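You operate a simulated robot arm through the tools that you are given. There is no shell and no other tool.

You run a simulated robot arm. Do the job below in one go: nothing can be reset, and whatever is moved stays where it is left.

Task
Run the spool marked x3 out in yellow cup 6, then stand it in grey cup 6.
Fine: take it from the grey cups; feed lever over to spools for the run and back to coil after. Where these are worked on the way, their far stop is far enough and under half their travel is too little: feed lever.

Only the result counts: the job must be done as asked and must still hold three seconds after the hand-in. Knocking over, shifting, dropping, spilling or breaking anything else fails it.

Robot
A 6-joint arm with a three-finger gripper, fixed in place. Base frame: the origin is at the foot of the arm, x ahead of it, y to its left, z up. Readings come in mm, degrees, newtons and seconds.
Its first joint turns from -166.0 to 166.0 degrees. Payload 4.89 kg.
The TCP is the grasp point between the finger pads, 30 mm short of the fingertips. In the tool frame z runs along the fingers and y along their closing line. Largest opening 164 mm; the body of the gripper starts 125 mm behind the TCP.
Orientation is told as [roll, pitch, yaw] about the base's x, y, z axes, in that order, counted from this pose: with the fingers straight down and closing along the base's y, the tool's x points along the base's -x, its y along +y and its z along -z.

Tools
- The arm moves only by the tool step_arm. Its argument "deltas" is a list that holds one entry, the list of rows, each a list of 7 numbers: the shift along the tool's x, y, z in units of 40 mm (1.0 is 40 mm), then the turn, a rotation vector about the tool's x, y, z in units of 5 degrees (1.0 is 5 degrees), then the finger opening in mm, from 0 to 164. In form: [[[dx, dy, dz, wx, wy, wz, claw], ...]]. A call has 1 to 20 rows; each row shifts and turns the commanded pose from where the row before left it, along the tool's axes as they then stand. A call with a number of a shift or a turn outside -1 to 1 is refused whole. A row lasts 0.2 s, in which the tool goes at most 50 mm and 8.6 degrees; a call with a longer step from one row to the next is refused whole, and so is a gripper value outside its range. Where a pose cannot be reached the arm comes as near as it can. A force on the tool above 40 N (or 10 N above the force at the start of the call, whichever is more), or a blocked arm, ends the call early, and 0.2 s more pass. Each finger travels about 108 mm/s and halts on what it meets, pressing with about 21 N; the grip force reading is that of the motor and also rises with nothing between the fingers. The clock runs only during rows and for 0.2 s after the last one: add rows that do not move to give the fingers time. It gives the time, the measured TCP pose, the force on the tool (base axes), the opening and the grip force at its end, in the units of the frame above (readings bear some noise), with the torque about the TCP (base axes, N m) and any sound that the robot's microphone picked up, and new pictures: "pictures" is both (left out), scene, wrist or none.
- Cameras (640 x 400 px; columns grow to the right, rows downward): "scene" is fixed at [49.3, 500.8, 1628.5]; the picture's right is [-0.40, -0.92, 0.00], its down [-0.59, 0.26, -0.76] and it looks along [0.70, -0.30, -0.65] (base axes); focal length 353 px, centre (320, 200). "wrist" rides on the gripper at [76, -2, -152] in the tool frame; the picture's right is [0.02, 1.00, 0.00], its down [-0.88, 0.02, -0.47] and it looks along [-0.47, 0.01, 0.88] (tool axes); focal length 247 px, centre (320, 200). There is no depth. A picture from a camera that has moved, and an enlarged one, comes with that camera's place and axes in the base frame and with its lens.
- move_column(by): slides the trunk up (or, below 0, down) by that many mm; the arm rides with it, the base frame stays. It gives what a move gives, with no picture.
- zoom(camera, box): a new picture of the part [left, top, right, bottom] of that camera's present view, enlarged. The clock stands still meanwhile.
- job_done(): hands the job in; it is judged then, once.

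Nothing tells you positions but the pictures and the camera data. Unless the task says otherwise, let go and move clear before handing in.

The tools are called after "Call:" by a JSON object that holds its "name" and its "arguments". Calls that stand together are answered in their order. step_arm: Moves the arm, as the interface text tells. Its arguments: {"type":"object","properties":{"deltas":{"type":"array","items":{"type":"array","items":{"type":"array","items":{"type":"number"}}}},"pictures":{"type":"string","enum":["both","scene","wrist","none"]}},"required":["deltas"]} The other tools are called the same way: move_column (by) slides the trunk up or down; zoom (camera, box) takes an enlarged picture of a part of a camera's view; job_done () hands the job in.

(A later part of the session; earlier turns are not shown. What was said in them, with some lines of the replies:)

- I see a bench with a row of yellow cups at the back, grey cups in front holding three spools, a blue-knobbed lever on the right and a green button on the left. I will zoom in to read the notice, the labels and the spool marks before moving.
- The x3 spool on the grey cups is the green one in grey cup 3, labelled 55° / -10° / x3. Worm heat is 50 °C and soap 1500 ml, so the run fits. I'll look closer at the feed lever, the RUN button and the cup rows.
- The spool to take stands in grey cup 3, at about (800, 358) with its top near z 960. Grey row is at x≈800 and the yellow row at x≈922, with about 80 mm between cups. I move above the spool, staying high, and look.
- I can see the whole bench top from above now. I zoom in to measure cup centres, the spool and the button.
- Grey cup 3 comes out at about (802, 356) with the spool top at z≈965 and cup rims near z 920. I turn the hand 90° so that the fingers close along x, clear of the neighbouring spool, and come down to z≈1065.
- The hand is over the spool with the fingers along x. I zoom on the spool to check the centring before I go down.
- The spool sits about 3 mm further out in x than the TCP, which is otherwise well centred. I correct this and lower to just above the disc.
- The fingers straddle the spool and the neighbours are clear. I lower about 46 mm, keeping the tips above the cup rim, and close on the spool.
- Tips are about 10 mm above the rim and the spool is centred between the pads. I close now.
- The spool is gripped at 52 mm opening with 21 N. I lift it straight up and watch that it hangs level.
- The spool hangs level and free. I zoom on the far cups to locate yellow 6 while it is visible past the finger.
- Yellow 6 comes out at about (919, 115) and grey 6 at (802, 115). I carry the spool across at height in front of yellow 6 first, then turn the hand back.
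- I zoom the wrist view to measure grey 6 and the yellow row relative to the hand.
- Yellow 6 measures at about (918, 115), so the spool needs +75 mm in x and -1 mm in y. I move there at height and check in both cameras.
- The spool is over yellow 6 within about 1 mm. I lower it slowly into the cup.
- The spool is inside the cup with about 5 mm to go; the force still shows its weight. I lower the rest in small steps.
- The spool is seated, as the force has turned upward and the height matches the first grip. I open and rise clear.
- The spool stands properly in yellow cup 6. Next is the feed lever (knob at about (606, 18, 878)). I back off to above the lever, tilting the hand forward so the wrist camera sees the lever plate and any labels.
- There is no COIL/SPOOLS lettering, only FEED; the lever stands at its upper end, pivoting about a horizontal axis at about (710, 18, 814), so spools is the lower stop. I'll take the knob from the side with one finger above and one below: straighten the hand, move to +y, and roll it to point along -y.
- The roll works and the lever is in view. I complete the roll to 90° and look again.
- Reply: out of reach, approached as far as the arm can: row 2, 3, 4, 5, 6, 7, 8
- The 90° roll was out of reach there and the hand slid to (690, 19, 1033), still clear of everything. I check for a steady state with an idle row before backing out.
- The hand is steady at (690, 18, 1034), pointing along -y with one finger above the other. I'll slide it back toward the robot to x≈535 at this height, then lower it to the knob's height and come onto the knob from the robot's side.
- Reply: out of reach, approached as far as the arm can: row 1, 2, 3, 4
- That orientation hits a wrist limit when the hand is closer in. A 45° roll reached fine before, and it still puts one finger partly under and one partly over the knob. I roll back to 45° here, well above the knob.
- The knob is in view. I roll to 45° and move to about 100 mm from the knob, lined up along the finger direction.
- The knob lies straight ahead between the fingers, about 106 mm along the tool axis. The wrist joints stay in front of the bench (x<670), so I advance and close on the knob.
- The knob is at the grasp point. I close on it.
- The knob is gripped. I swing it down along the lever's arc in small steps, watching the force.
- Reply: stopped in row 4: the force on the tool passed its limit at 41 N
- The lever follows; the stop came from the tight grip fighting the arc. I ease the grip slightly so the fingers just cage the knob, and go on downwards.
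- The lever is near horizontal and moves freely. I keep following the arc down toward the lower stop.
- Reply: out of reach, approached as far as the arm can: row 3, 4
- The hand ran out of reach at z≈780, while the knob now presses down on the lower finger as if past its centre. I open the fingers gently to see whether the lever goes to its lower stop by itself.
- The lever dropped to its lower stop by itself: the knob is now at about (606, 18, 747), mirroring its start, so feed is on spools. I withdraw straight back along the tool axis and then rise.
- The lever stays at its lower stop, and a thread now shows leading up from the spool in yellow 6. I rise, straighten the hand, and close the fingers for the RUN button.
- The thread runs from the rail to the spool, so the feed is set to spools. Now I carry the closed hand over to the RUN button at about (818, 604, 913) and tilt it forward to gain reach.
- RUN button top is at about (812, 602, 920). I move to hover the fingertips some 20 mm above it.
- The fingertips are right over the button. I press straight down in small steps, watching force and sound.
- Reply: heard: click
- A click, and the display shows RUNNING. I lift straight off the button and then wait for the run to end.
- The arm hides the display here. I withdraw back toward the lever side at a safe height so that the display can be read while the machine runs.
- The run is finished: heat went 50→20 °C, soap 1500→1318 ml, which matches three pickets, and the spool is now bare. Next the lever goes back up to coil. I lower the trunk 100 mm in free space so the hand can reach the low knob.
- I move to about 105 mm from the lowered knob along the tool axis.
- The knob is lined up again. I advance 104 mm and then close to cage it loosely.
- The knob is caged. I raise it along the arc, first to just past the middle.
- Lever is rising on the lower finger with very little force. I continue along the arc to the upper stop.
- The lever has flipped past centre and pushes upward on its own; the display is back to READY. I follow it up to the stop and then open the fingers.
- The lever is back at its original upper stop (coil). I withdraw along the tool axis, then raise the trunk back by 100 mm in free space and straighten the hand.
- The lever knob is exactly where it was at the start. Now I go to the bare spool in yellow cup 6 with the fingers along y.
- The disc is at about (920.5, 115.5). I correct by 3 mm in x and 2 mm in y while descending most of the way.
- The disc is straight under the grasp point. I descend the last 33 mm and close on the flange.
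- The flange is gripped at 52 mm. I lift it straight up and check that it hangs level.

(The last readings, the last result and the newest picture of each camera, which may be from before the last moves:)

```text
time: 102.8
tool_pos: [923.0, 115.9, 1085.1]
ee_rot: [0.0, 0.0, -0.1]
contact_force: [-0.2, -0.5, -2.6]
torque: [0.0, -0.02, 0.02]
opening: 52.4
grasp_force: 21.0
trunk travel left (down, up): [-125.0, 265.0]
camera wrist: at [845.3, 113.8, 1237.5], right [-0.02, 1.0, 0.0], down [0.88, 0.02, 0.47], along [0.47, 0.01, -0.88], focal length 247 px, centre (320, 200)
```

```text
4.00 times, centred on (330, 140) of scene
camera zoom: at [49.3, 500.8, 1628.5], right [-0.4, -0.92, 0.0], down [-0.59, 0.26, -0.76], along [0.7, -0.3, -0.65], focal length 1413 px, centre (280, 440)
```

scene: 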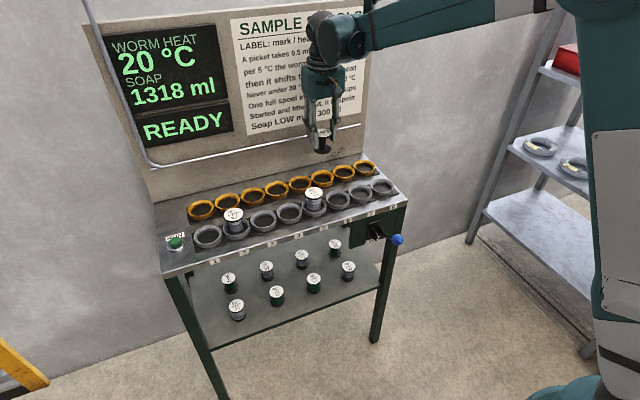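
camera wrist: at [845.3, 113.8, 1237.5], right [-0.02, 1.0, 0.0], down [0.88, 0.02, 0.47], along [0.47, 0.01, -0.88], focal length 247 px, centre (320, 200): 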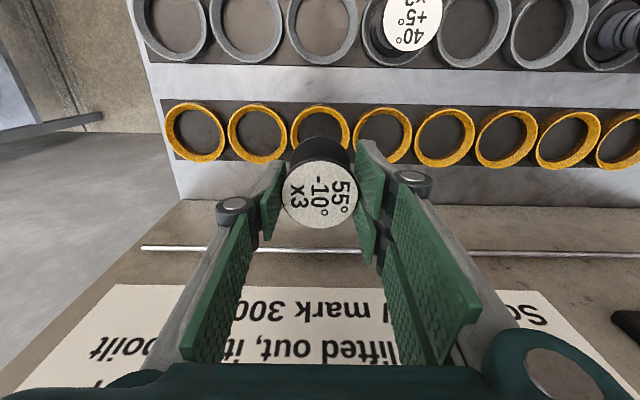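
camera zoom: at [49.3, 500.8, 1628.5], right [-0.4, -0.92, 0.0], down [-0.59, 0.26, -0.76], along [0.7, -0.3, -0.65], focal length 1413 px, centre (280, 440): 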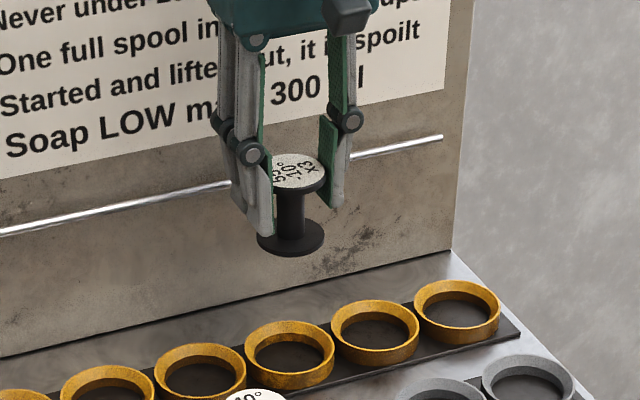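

The bare spool hangs level. I bring it back to x≈845, then turn the hand by 90° so the fingers close along x for grey cup 6.

Call:
{"name": "step_arm", "arguments": {"deltas": [[[0.3, 0, 0, 0, 0, 0, 30], [0.4, 0, 0, 0, 0, 0, 30], [0.4, 0, 0, 0, 0, 0, 30], [0.4, 0, 0, 0, 0, 0, 30], [0.4, 0, 0, 0, 0, 0, 30], [0, 0, 0, 0, 0, 0, 30]]], "pictures": "none"}}

Call:
{"name": "step_arm", "arguments": {"deltas": [[[0, 0, 0, 0, 0, 1, 30], [0, 0, 0, 0, 0, 1, 30], [0, 0, 0, 0, 0, 1, 30], [0, 0, 0, 0, 0, 1, 30], [0, 0, 0, 0, 0, 1, 30], [0, 0, 0, 0, 0, 1, 30], [0, 0, 0, 0, 0, 1, 30], [0, 0, 0, 0, 0, 1, 30], [0, 0, 0, 0, 0, 1, 30], [0, 0, 0, 0, 0, 1, 30], [0, 0, 0, 0, 0, 1, 30], [0, 0, 0, 0, 0, 1, 30], [0, 0, 0, 0, 0, 1, 30], [0, 0, 0, 0, 0, 1, 30], [0, 0, 0, 0, 0, 1, 30], [0, 0, 0, 0, 0, 1, 30], [0, 0, 0, 0, 0, 1, 30], [0, 0, 0, 0, 0, 1, 30], [0, 0, 0, 0, 0, 0, 30], [0, 0, 0, 0, 0, 0, 30]]], "pictures": "both"}}

Call:
{"name": "zoom", "arguments": {"camera": "wrist", "box": [200, 40, 440, 230]}}

```text
time: 104.2
tool_pos: [846.4, 116.6, 1084.3]
ee_rot: [0.0, 0.0, -0.1]
contact_force: [-0.7, 0.4, -2.0]
torque: [0.01, 0.0, 0.0]
opening: 52.3
grasp_force: 20.9
trunk travel left (down, up): [-125.0, 265.0]
```

```text
time: 108.4
tool_pos: [847.0, 116.8, 1084.0]
ee_rot: [-0.1, -0.1, -90.1]
contact_force: [0.3, -0.5, -2.6]
torque: [0.03, 0.0, -0.01]
opening: 52.6
grasp_force: 21.6
trunk travel left (down, up): [-125.0, 265.0]
camera wrist: at [844.9, 192.5, 1236.6], right [1.0, 0.02, 0.0], down [0.02, -0.88, 0.47], along [0.01, -0.47, -0.88], focal length 247 px, centre (320, 200)
```

scene: 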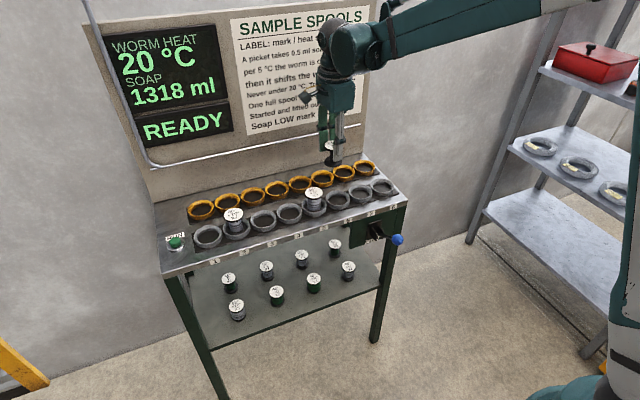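
wrist: 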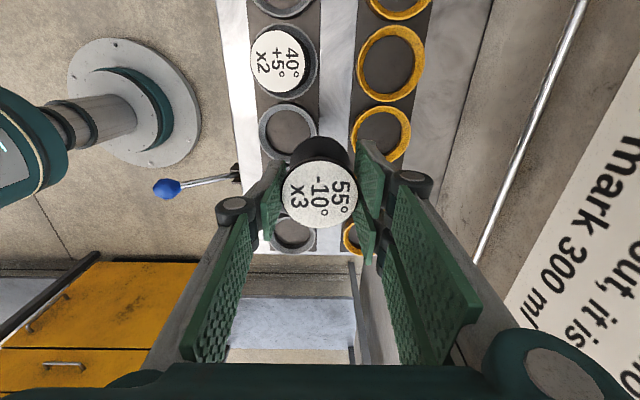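

```text
2.11 times, centred on (320, 135) of wrist
camera zoom: at [844.9, 192.5, 1236.6], right [1.0, 0.02, 0.0], down [0.02, -0.88, 0.47], along [0.01, -0.47, -0.88], focal length 520 px, centre (320, 337)
```

zoom: 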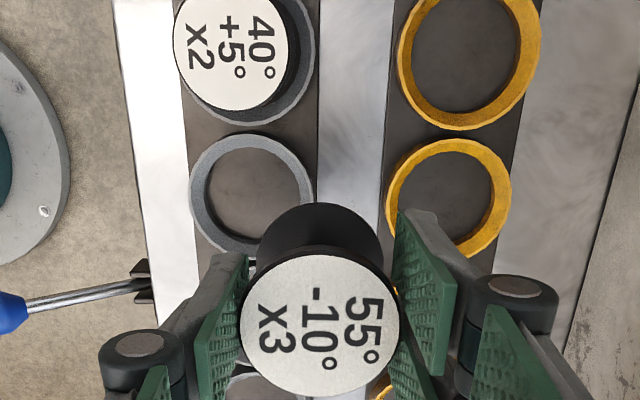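

Grey 6 is at about (802, 116). I shift the spool 44 mm toward the robot over it and come down to about 25 mm above the rim, then check.

Call:
{"name": "step_arm", "arguments": {"deltas": [[[0, -0.3, 0, 0, 0, 0, 30], [0, -0.4, 0, 0, 0, 0, 30], [0, -0.41, 0, 0, 0, 0, 30], [0, 0, 0.3, 0, 0, 0, 30], [0, 0, 0.5, 0, 0, 0, 30], [0, 0, 0.5, 0, 0, 0, 30], [0, 0, 0.4, 0, 0, 0, 30], [0, 0, 0, 0, 0, 0, 30], [0, 0, 0, 0, 0, 0, 30]]], "pictures": "both"}}

Call:
{"name": "zoom", "arguments": {"camera": "wrist", "box": [220, 80, 420, 230]}}

Call:
{"name": "zoom", "arguments": {"camera": "scene", "box": [280, 140, 400, 230]}}

```text
time: 110.4
tool_pos: [801.3, 116.0, 1015.7]
ee_rot: [0.0, -0.1, -90.1]
contact_force: [0.0, 0.2, -3.5]
torque: [-0.02, 0.04, 0.03]
opening: 52.7
grasp_force: 20.7
trunk travel left (down, up): [-125.0, 265.0]
camera wrist: at [799.5, 192.2, 1168.9], right [1.0, 0.02, 0.0], down [0.02, -0.88, 0.47], along [0.01, -0.47, -0.88], focal length 247 px, centre (320, 200)
```

scene: 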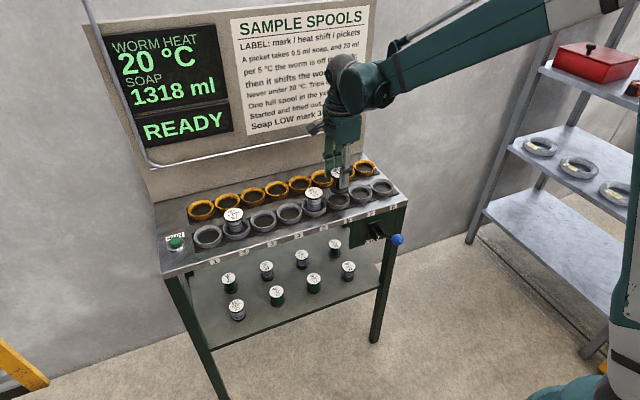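
wrist: 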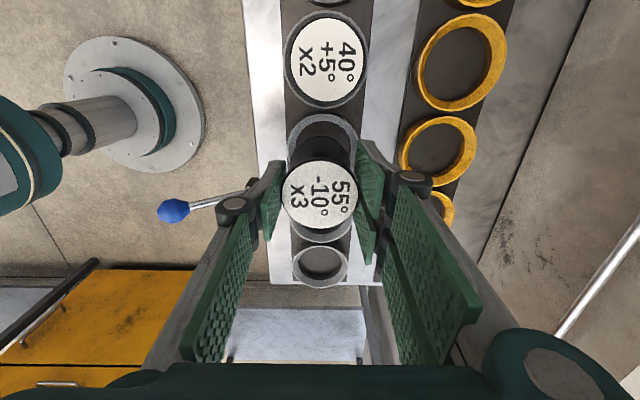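

```text
2.67 times, centred on (320, 155) of wrist
camera zoom: at [799.5, 192.2, 1168.9], right [1.0, 0.02, 0.0], down [0.02, -0.88, 0.47], along [0.01, -0.47, -0.88], focal length 659 px, centre (320, 320)
```

zoom: 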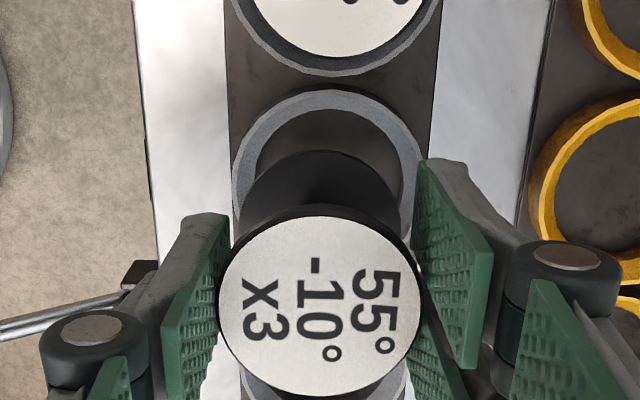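

```text
4.44 times, centred on (340, 185) of scene
camera zoom: at [49.3, 500.8, 1628.5], right [-0.4, -0.92, 0.0], down [-0.59, 0.26, -0.76], along [0.7, -0.3, -0.65], focal length 1570 px, centre (231, 267)
```

zoom: 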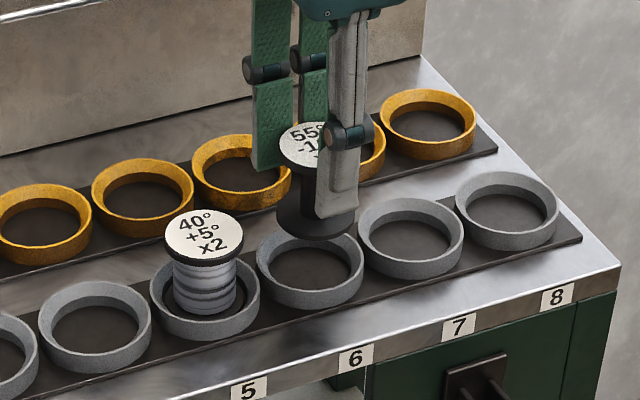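

Spool is about 2 mm short in both x and y relative to the cup centre. I correct and lower slowly to a few mm above the seat.

Call:
{"name": "step_arm", "arguments": {"deltas": [[[0.05, 0.05, 0, 0, 0, 0, 30], [0, 0, 0.2, 0, 0, 0, 30], [0, 0, 0.2, 0, 0, 0, 30], [0, 0, 0.2, 0, 0, 0, 30], [0, 0, 0.2, 0, 0, 0, 30], [0, 0, 0.2, 0, 0, 0, 30], [0, 0, 0.15, 0, 0, 0, 30], [0, 0, 0, 0, 0, 0, 30], [0, 0, 0, 0, 0, 0, 30]]], "pictures": "both"}}

Call:
{"name": "zoom", "arguments": {"camera": "wrist", "box": [220, 80, 420, 230]}}

Call:
{"name": "zoom", "arguments": {"camera": "scene", "box": [280, 140, 400, 230]}}

```text
time: 112.4
tool_pos: [804.4, 117.5, 969.0]
ee_rot: [0.0, -0.1, -90.1]
contact_force: [-0.1, 1.0, -2.7]
torque: [-0.02, 0.01, 0.03]
opening: 52.6
grasp_force: 20.9
trunk travel left (down, up): [-125.0, 265.0]
camera wrist: at [802.8, 193.6, 1121.9], right [1.0, 0.02, 0.0], down [0.02, -0.88, 0.47], along [0.01, -0.47, -0.88], focal length 247 px, centre (320, 200)
```

scene: 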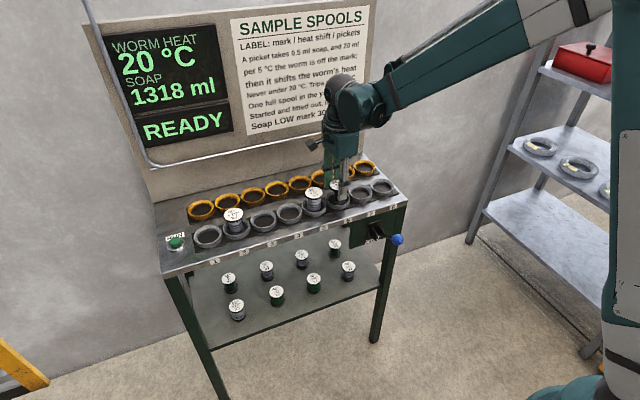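
wrist: 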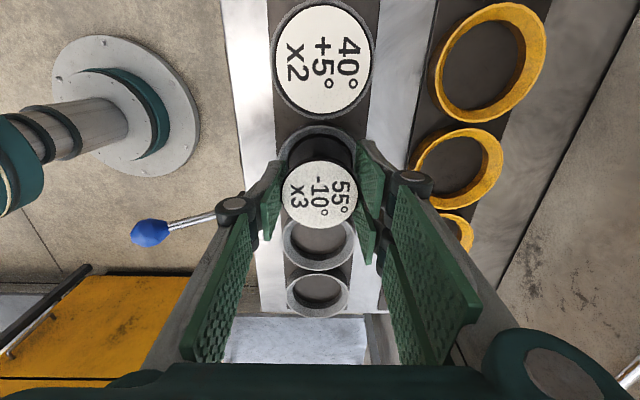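

```text
2.67 times, centred on (320, 155) of wrist
camera zoom: at [802.8, 193.6, 1121.9], right [1.0, 0.02, 0.0], down [0.02, -0.88, 0.47], along [0.01, -0.47, -0.88], focal length 659 px, centre (320, 320)
```

zoom: 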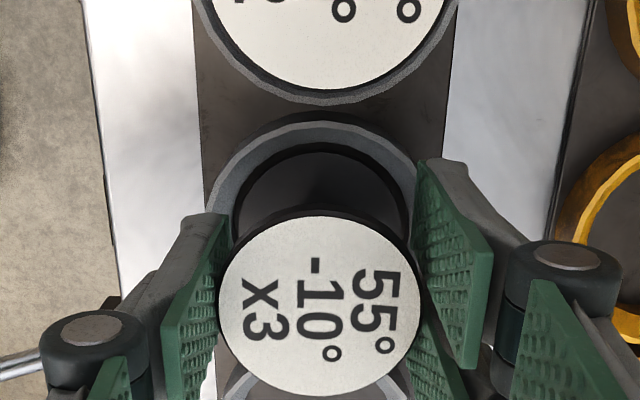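

```text
4.44 times, centred on (340, 185) of scene
camera zoom: at [49.3, 500.8, 1628.5], right [-0.4, -0.92, 0.0], down [-0.59, 0.26, -0.76], along [0.7, -0.3, -0.65], focal length 1570 px, centre (231, 267)
```

zoom: 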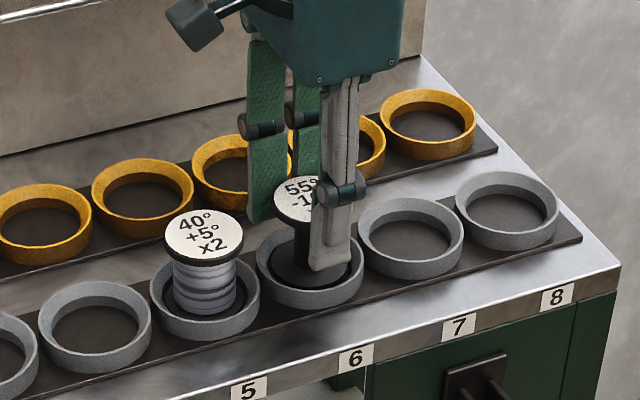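

The spool is inside grey cup 6. I lower the remaining few millimetres until it seats.

Call:
{"name": "step_arm", "arguments": {"deltas": [[[0, 0, 0.06, 0, 0, 0, 30], [0, 0, 0.05, 0, 0, 0, 30], [0, 0, 0, 0, 0, 0, 30], [0, 0, 0, 0, 0, 0, 30]]], "pictures": "wrist"}}

```text
time: 113.4
tool_pos: [804.3, 117.3, 964.9]
ee_rot: [0.0, -0.2, -90.1]
contact_force: [0.3, 0.0, -2.8]
torque: [0.01, -0.02, -0.03]
opening: 52.3
grasp_force: 21.1
trunk travel left (down, up): [-125.0, 265.0]
camera wrist: at [802.4, 193.6, 1117.9], right [1.0, 0.02, 0.0], down [0.02, -0.88, 0.47], along [0.01, -0.47, -0.88], focal length 247 px, centre (320, 200)
```

wrist: 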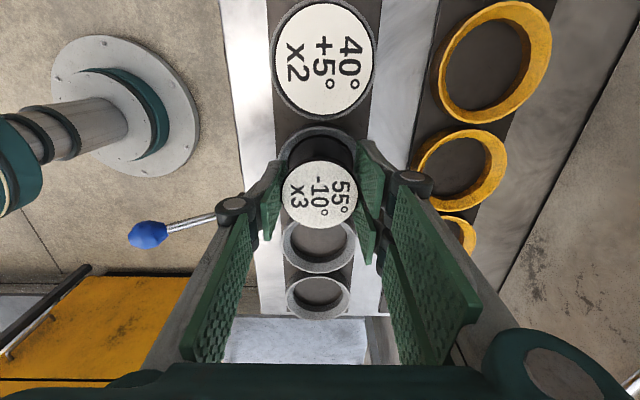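

Call:
{"name": "step_arm", "arguments": {"deltas": [[[0, 0, 0.035, 0, 0, 0, 30], [0, 0, 0, 0, 0, 0, 30], [0, 0, 0, 0, 0, 0, 30]]], "pictures": "none"}}

```text
time: 114.2
tool_pos: [803.9, 117.1, 963.7]
ee_rot: [0.1, -0.1, -90.0]
contact_force: [-0.5, 0.3, -3.1]
torque: [0.03, -0.01, -0.02]
opening: 52.4
grasp_force: 21.3
trunk travel left (down, up): [-125.0, 265.0]
```

Force still shows the weight hanging, so I lower by a further millimetre.

Call:
{"name": "step_arm", "arguments": {"deltas": [[[0, 0, 0.025, 0, 0, 0, 30], [0, 0, 0, 0, 0, 0, 30], [0, 0, 0, 0, 0, 0, 30]]], "pictures": "none"}}

```text
time: 115.0
tool_pos: [804.5, 117.0, 962.5]
ee_rot: [0.1, -0.2, -90.1]
contact_force: [3.9, -0.3, 9.0]
torque: [0.08, -0.04, -0.02]
opening: 52.5
grasp_force: 21.3
trunk travel left (down, up): [-125.0, 265.0]
```

The spool has seated (force now upward). I open the fingers and rise clear.

Call:
{"name": "step_arm", "arguments": {"deltas": [[[0, 0, 0, 0, 0, 0, 60], [0, 0, 0, 0, 0, 0, 80], [0, 0, 0, 0, 0, 0, 90], [0, 0, 0, 0, 0, 0, 90], [0, 0, -0.3, 0, 0, 0, 90], [0, 0, -0.5, 0, 0, 0, 90], [0, 0, -0.7, 0, 0, 0, 90], [0, 0, -0.7, 0, 0, 0, 90], [0, 0, -0.7, 0, 0, 0, 90], [0, 0, -0.6, 0, 0, 0, 90], [0, 0, -0.5, 0, 0, 0, 90], [0, 0, 0, 0, 0, 0, 90], [0, 0, 0, 0, 0, 0, 90]]], "pictures": "both"}}

Call:
{"name": "zoom", "arguments": {"camera": "scene", "box": [280, 140, 400, 230]}}

```text
time: 117.8
tool_pos: [803.8, 117.7, 1121.7]
ee_rot: [0.0, -0.2, -90.0]
contact_force: [-0.3, 0.1, -0.6]
torque: [0.0, -0.02, 0.0]
opening: 90.1
grasp_force: 0.1
trunk travel left (down, up): [-125.0, 265.0]
camera wrist: at [801.2, 195.0, 1274.6], right [1.0, 0.02, 0.0], down [0.02, -0.88, 0.47], along [0.01, -0.47, -0.88], focal length 247 px, centre (320, 200)
```

scene: 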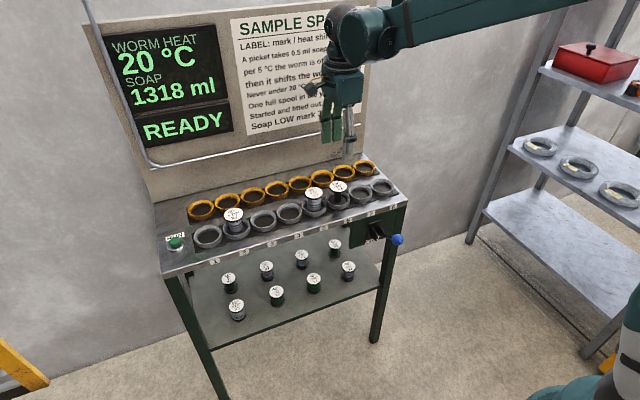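
wrist: 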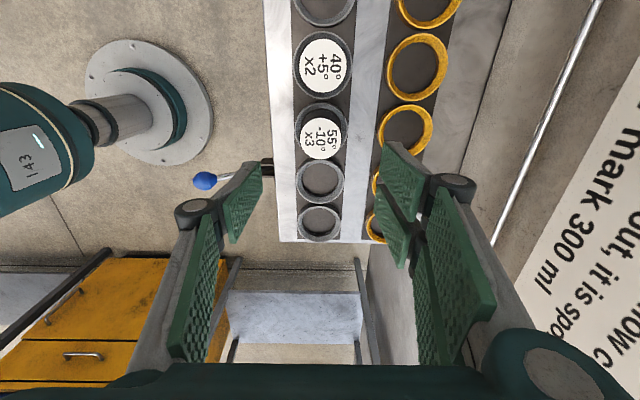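

```text
4.44 times, centred on (340, 185) of scene
camera zoom: at [49.3, 500.8, 1628.5], right [-0.4, -0.92, 0.0], down [-0.59, 0.26, -0.76], along [0.7, -0.3, -0.65], focal length 1570 px, centre (231, 267)
```

zoom: 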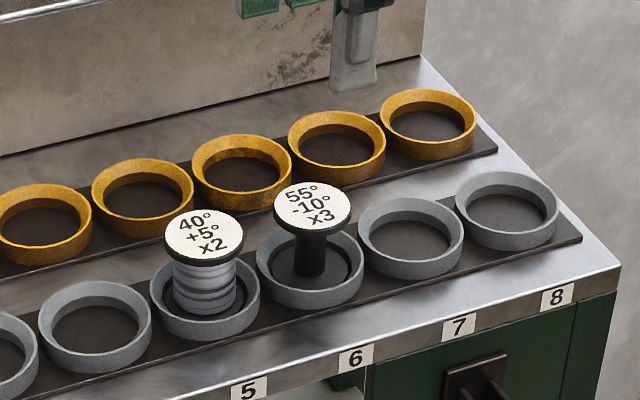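

The spool stands upright in grey cup 6, over the label 6. I make one last check of the lever, the other spools and the button before handing in.

Call:
{"name": "zoom", "arguments": {"camera": "scene", "box": [150, 150, 420, 330]}}

Call:
{"name": "zoom", "arguments": {"camera": "wrist", "box": [260, 20, 400, 250]}}

Call:
{"name": "step_arm", "arguments": {"deltas": [[[0, 0, -0.5, 0, 0, 0, 90], [0, 0, -0.5, 0, 0, 0, 90], [0, 0, 0, 0, 0, 0, 90], [0, 0, 0, 0, 0, 0, 90], [0, 0, 0, 0, 0, 0, 90]]], "pictures": "scene"}}

```text
2.22 times, centred on (285, 240) of scene
camera zoom: at [49.3, 500.8, 1628.5], right [-0.4, -0.92, 0.0], down [-0.59, 0.26, -0.76], along [0.7, -0.3, -0.65], focal length 785 px, centre (398, 111)
```

zoom: 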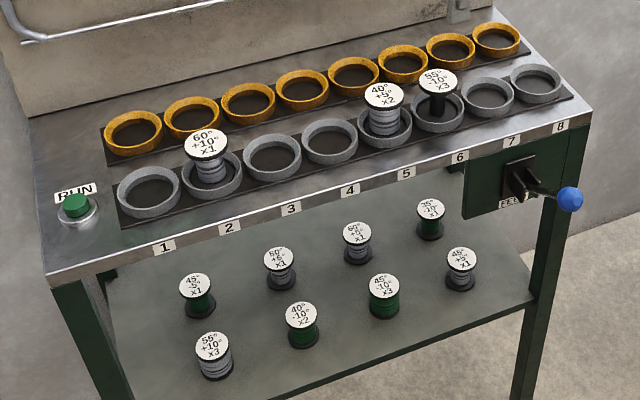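

```text
1.74 times, centred on (330, 135) of wrist
camera zoom: at [801.2, 195.0, 1274.6], right [1.0, 0.02, 0.0], down [0.02, -0.88, 0.47], along [0.01, -0.47, -0.88], focal length 430 px, centre (303, 313)
```

zoom: 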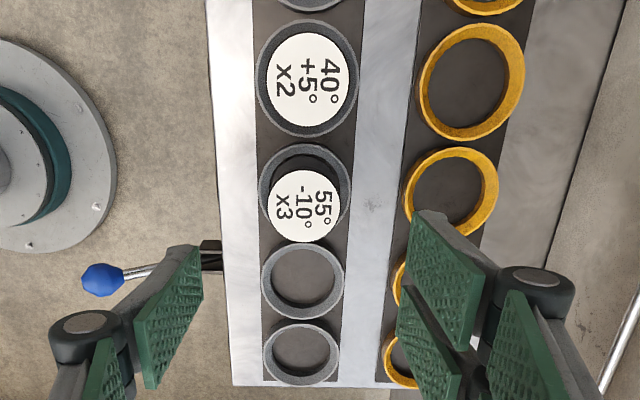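

```text
time: 119.0
tool_pos: [803.1, 118.3, 1162.2]
ee_rot: [0.0, -0.1, -90.1]
contact_force: [0.4, -0.2, -0.5]
torque: [0.0, 0.01, 0.01]
opening: 89.9
grasp_force: 0.2
trunk travel left (down, up): [-125.0, 265.0]
```

scene: 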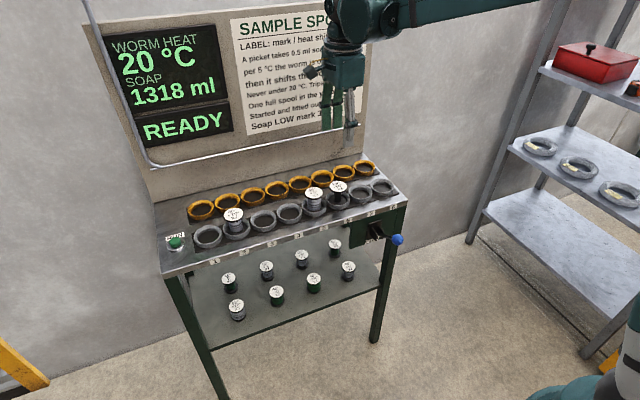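

The run-out x3 spool stands in grey cup 6, the feed lever is back up at coil, all other spools are where they were, and the hand is clear. I hand the job in.

Call:
{"name": "job_done", "arguments": {}}

```text
The job is handed in.
```

The x3 spool (55° / -10°) was run out in yellow cup 6 and now stands upright in grey cup 6. The job is handed in; no verdict came back.

- **Run:** the display showed RUNNING after I pressed RUN. When the run ended it read 20 °C and 1318 ml, down from 50 °C and 1500 ml, which matches three pickets. The spool came out bare.
- **Feed lever:** it carries no coil or spools lettering, so I took its starting position (up) as coil and the lower stop as spools. With it down, a thread ran to the spool. Afterwards it went back to its starting stop and the display returned to READY.
- **Everything else:** the other spools looked to be where they started, and the hand is open and clear above the bench.
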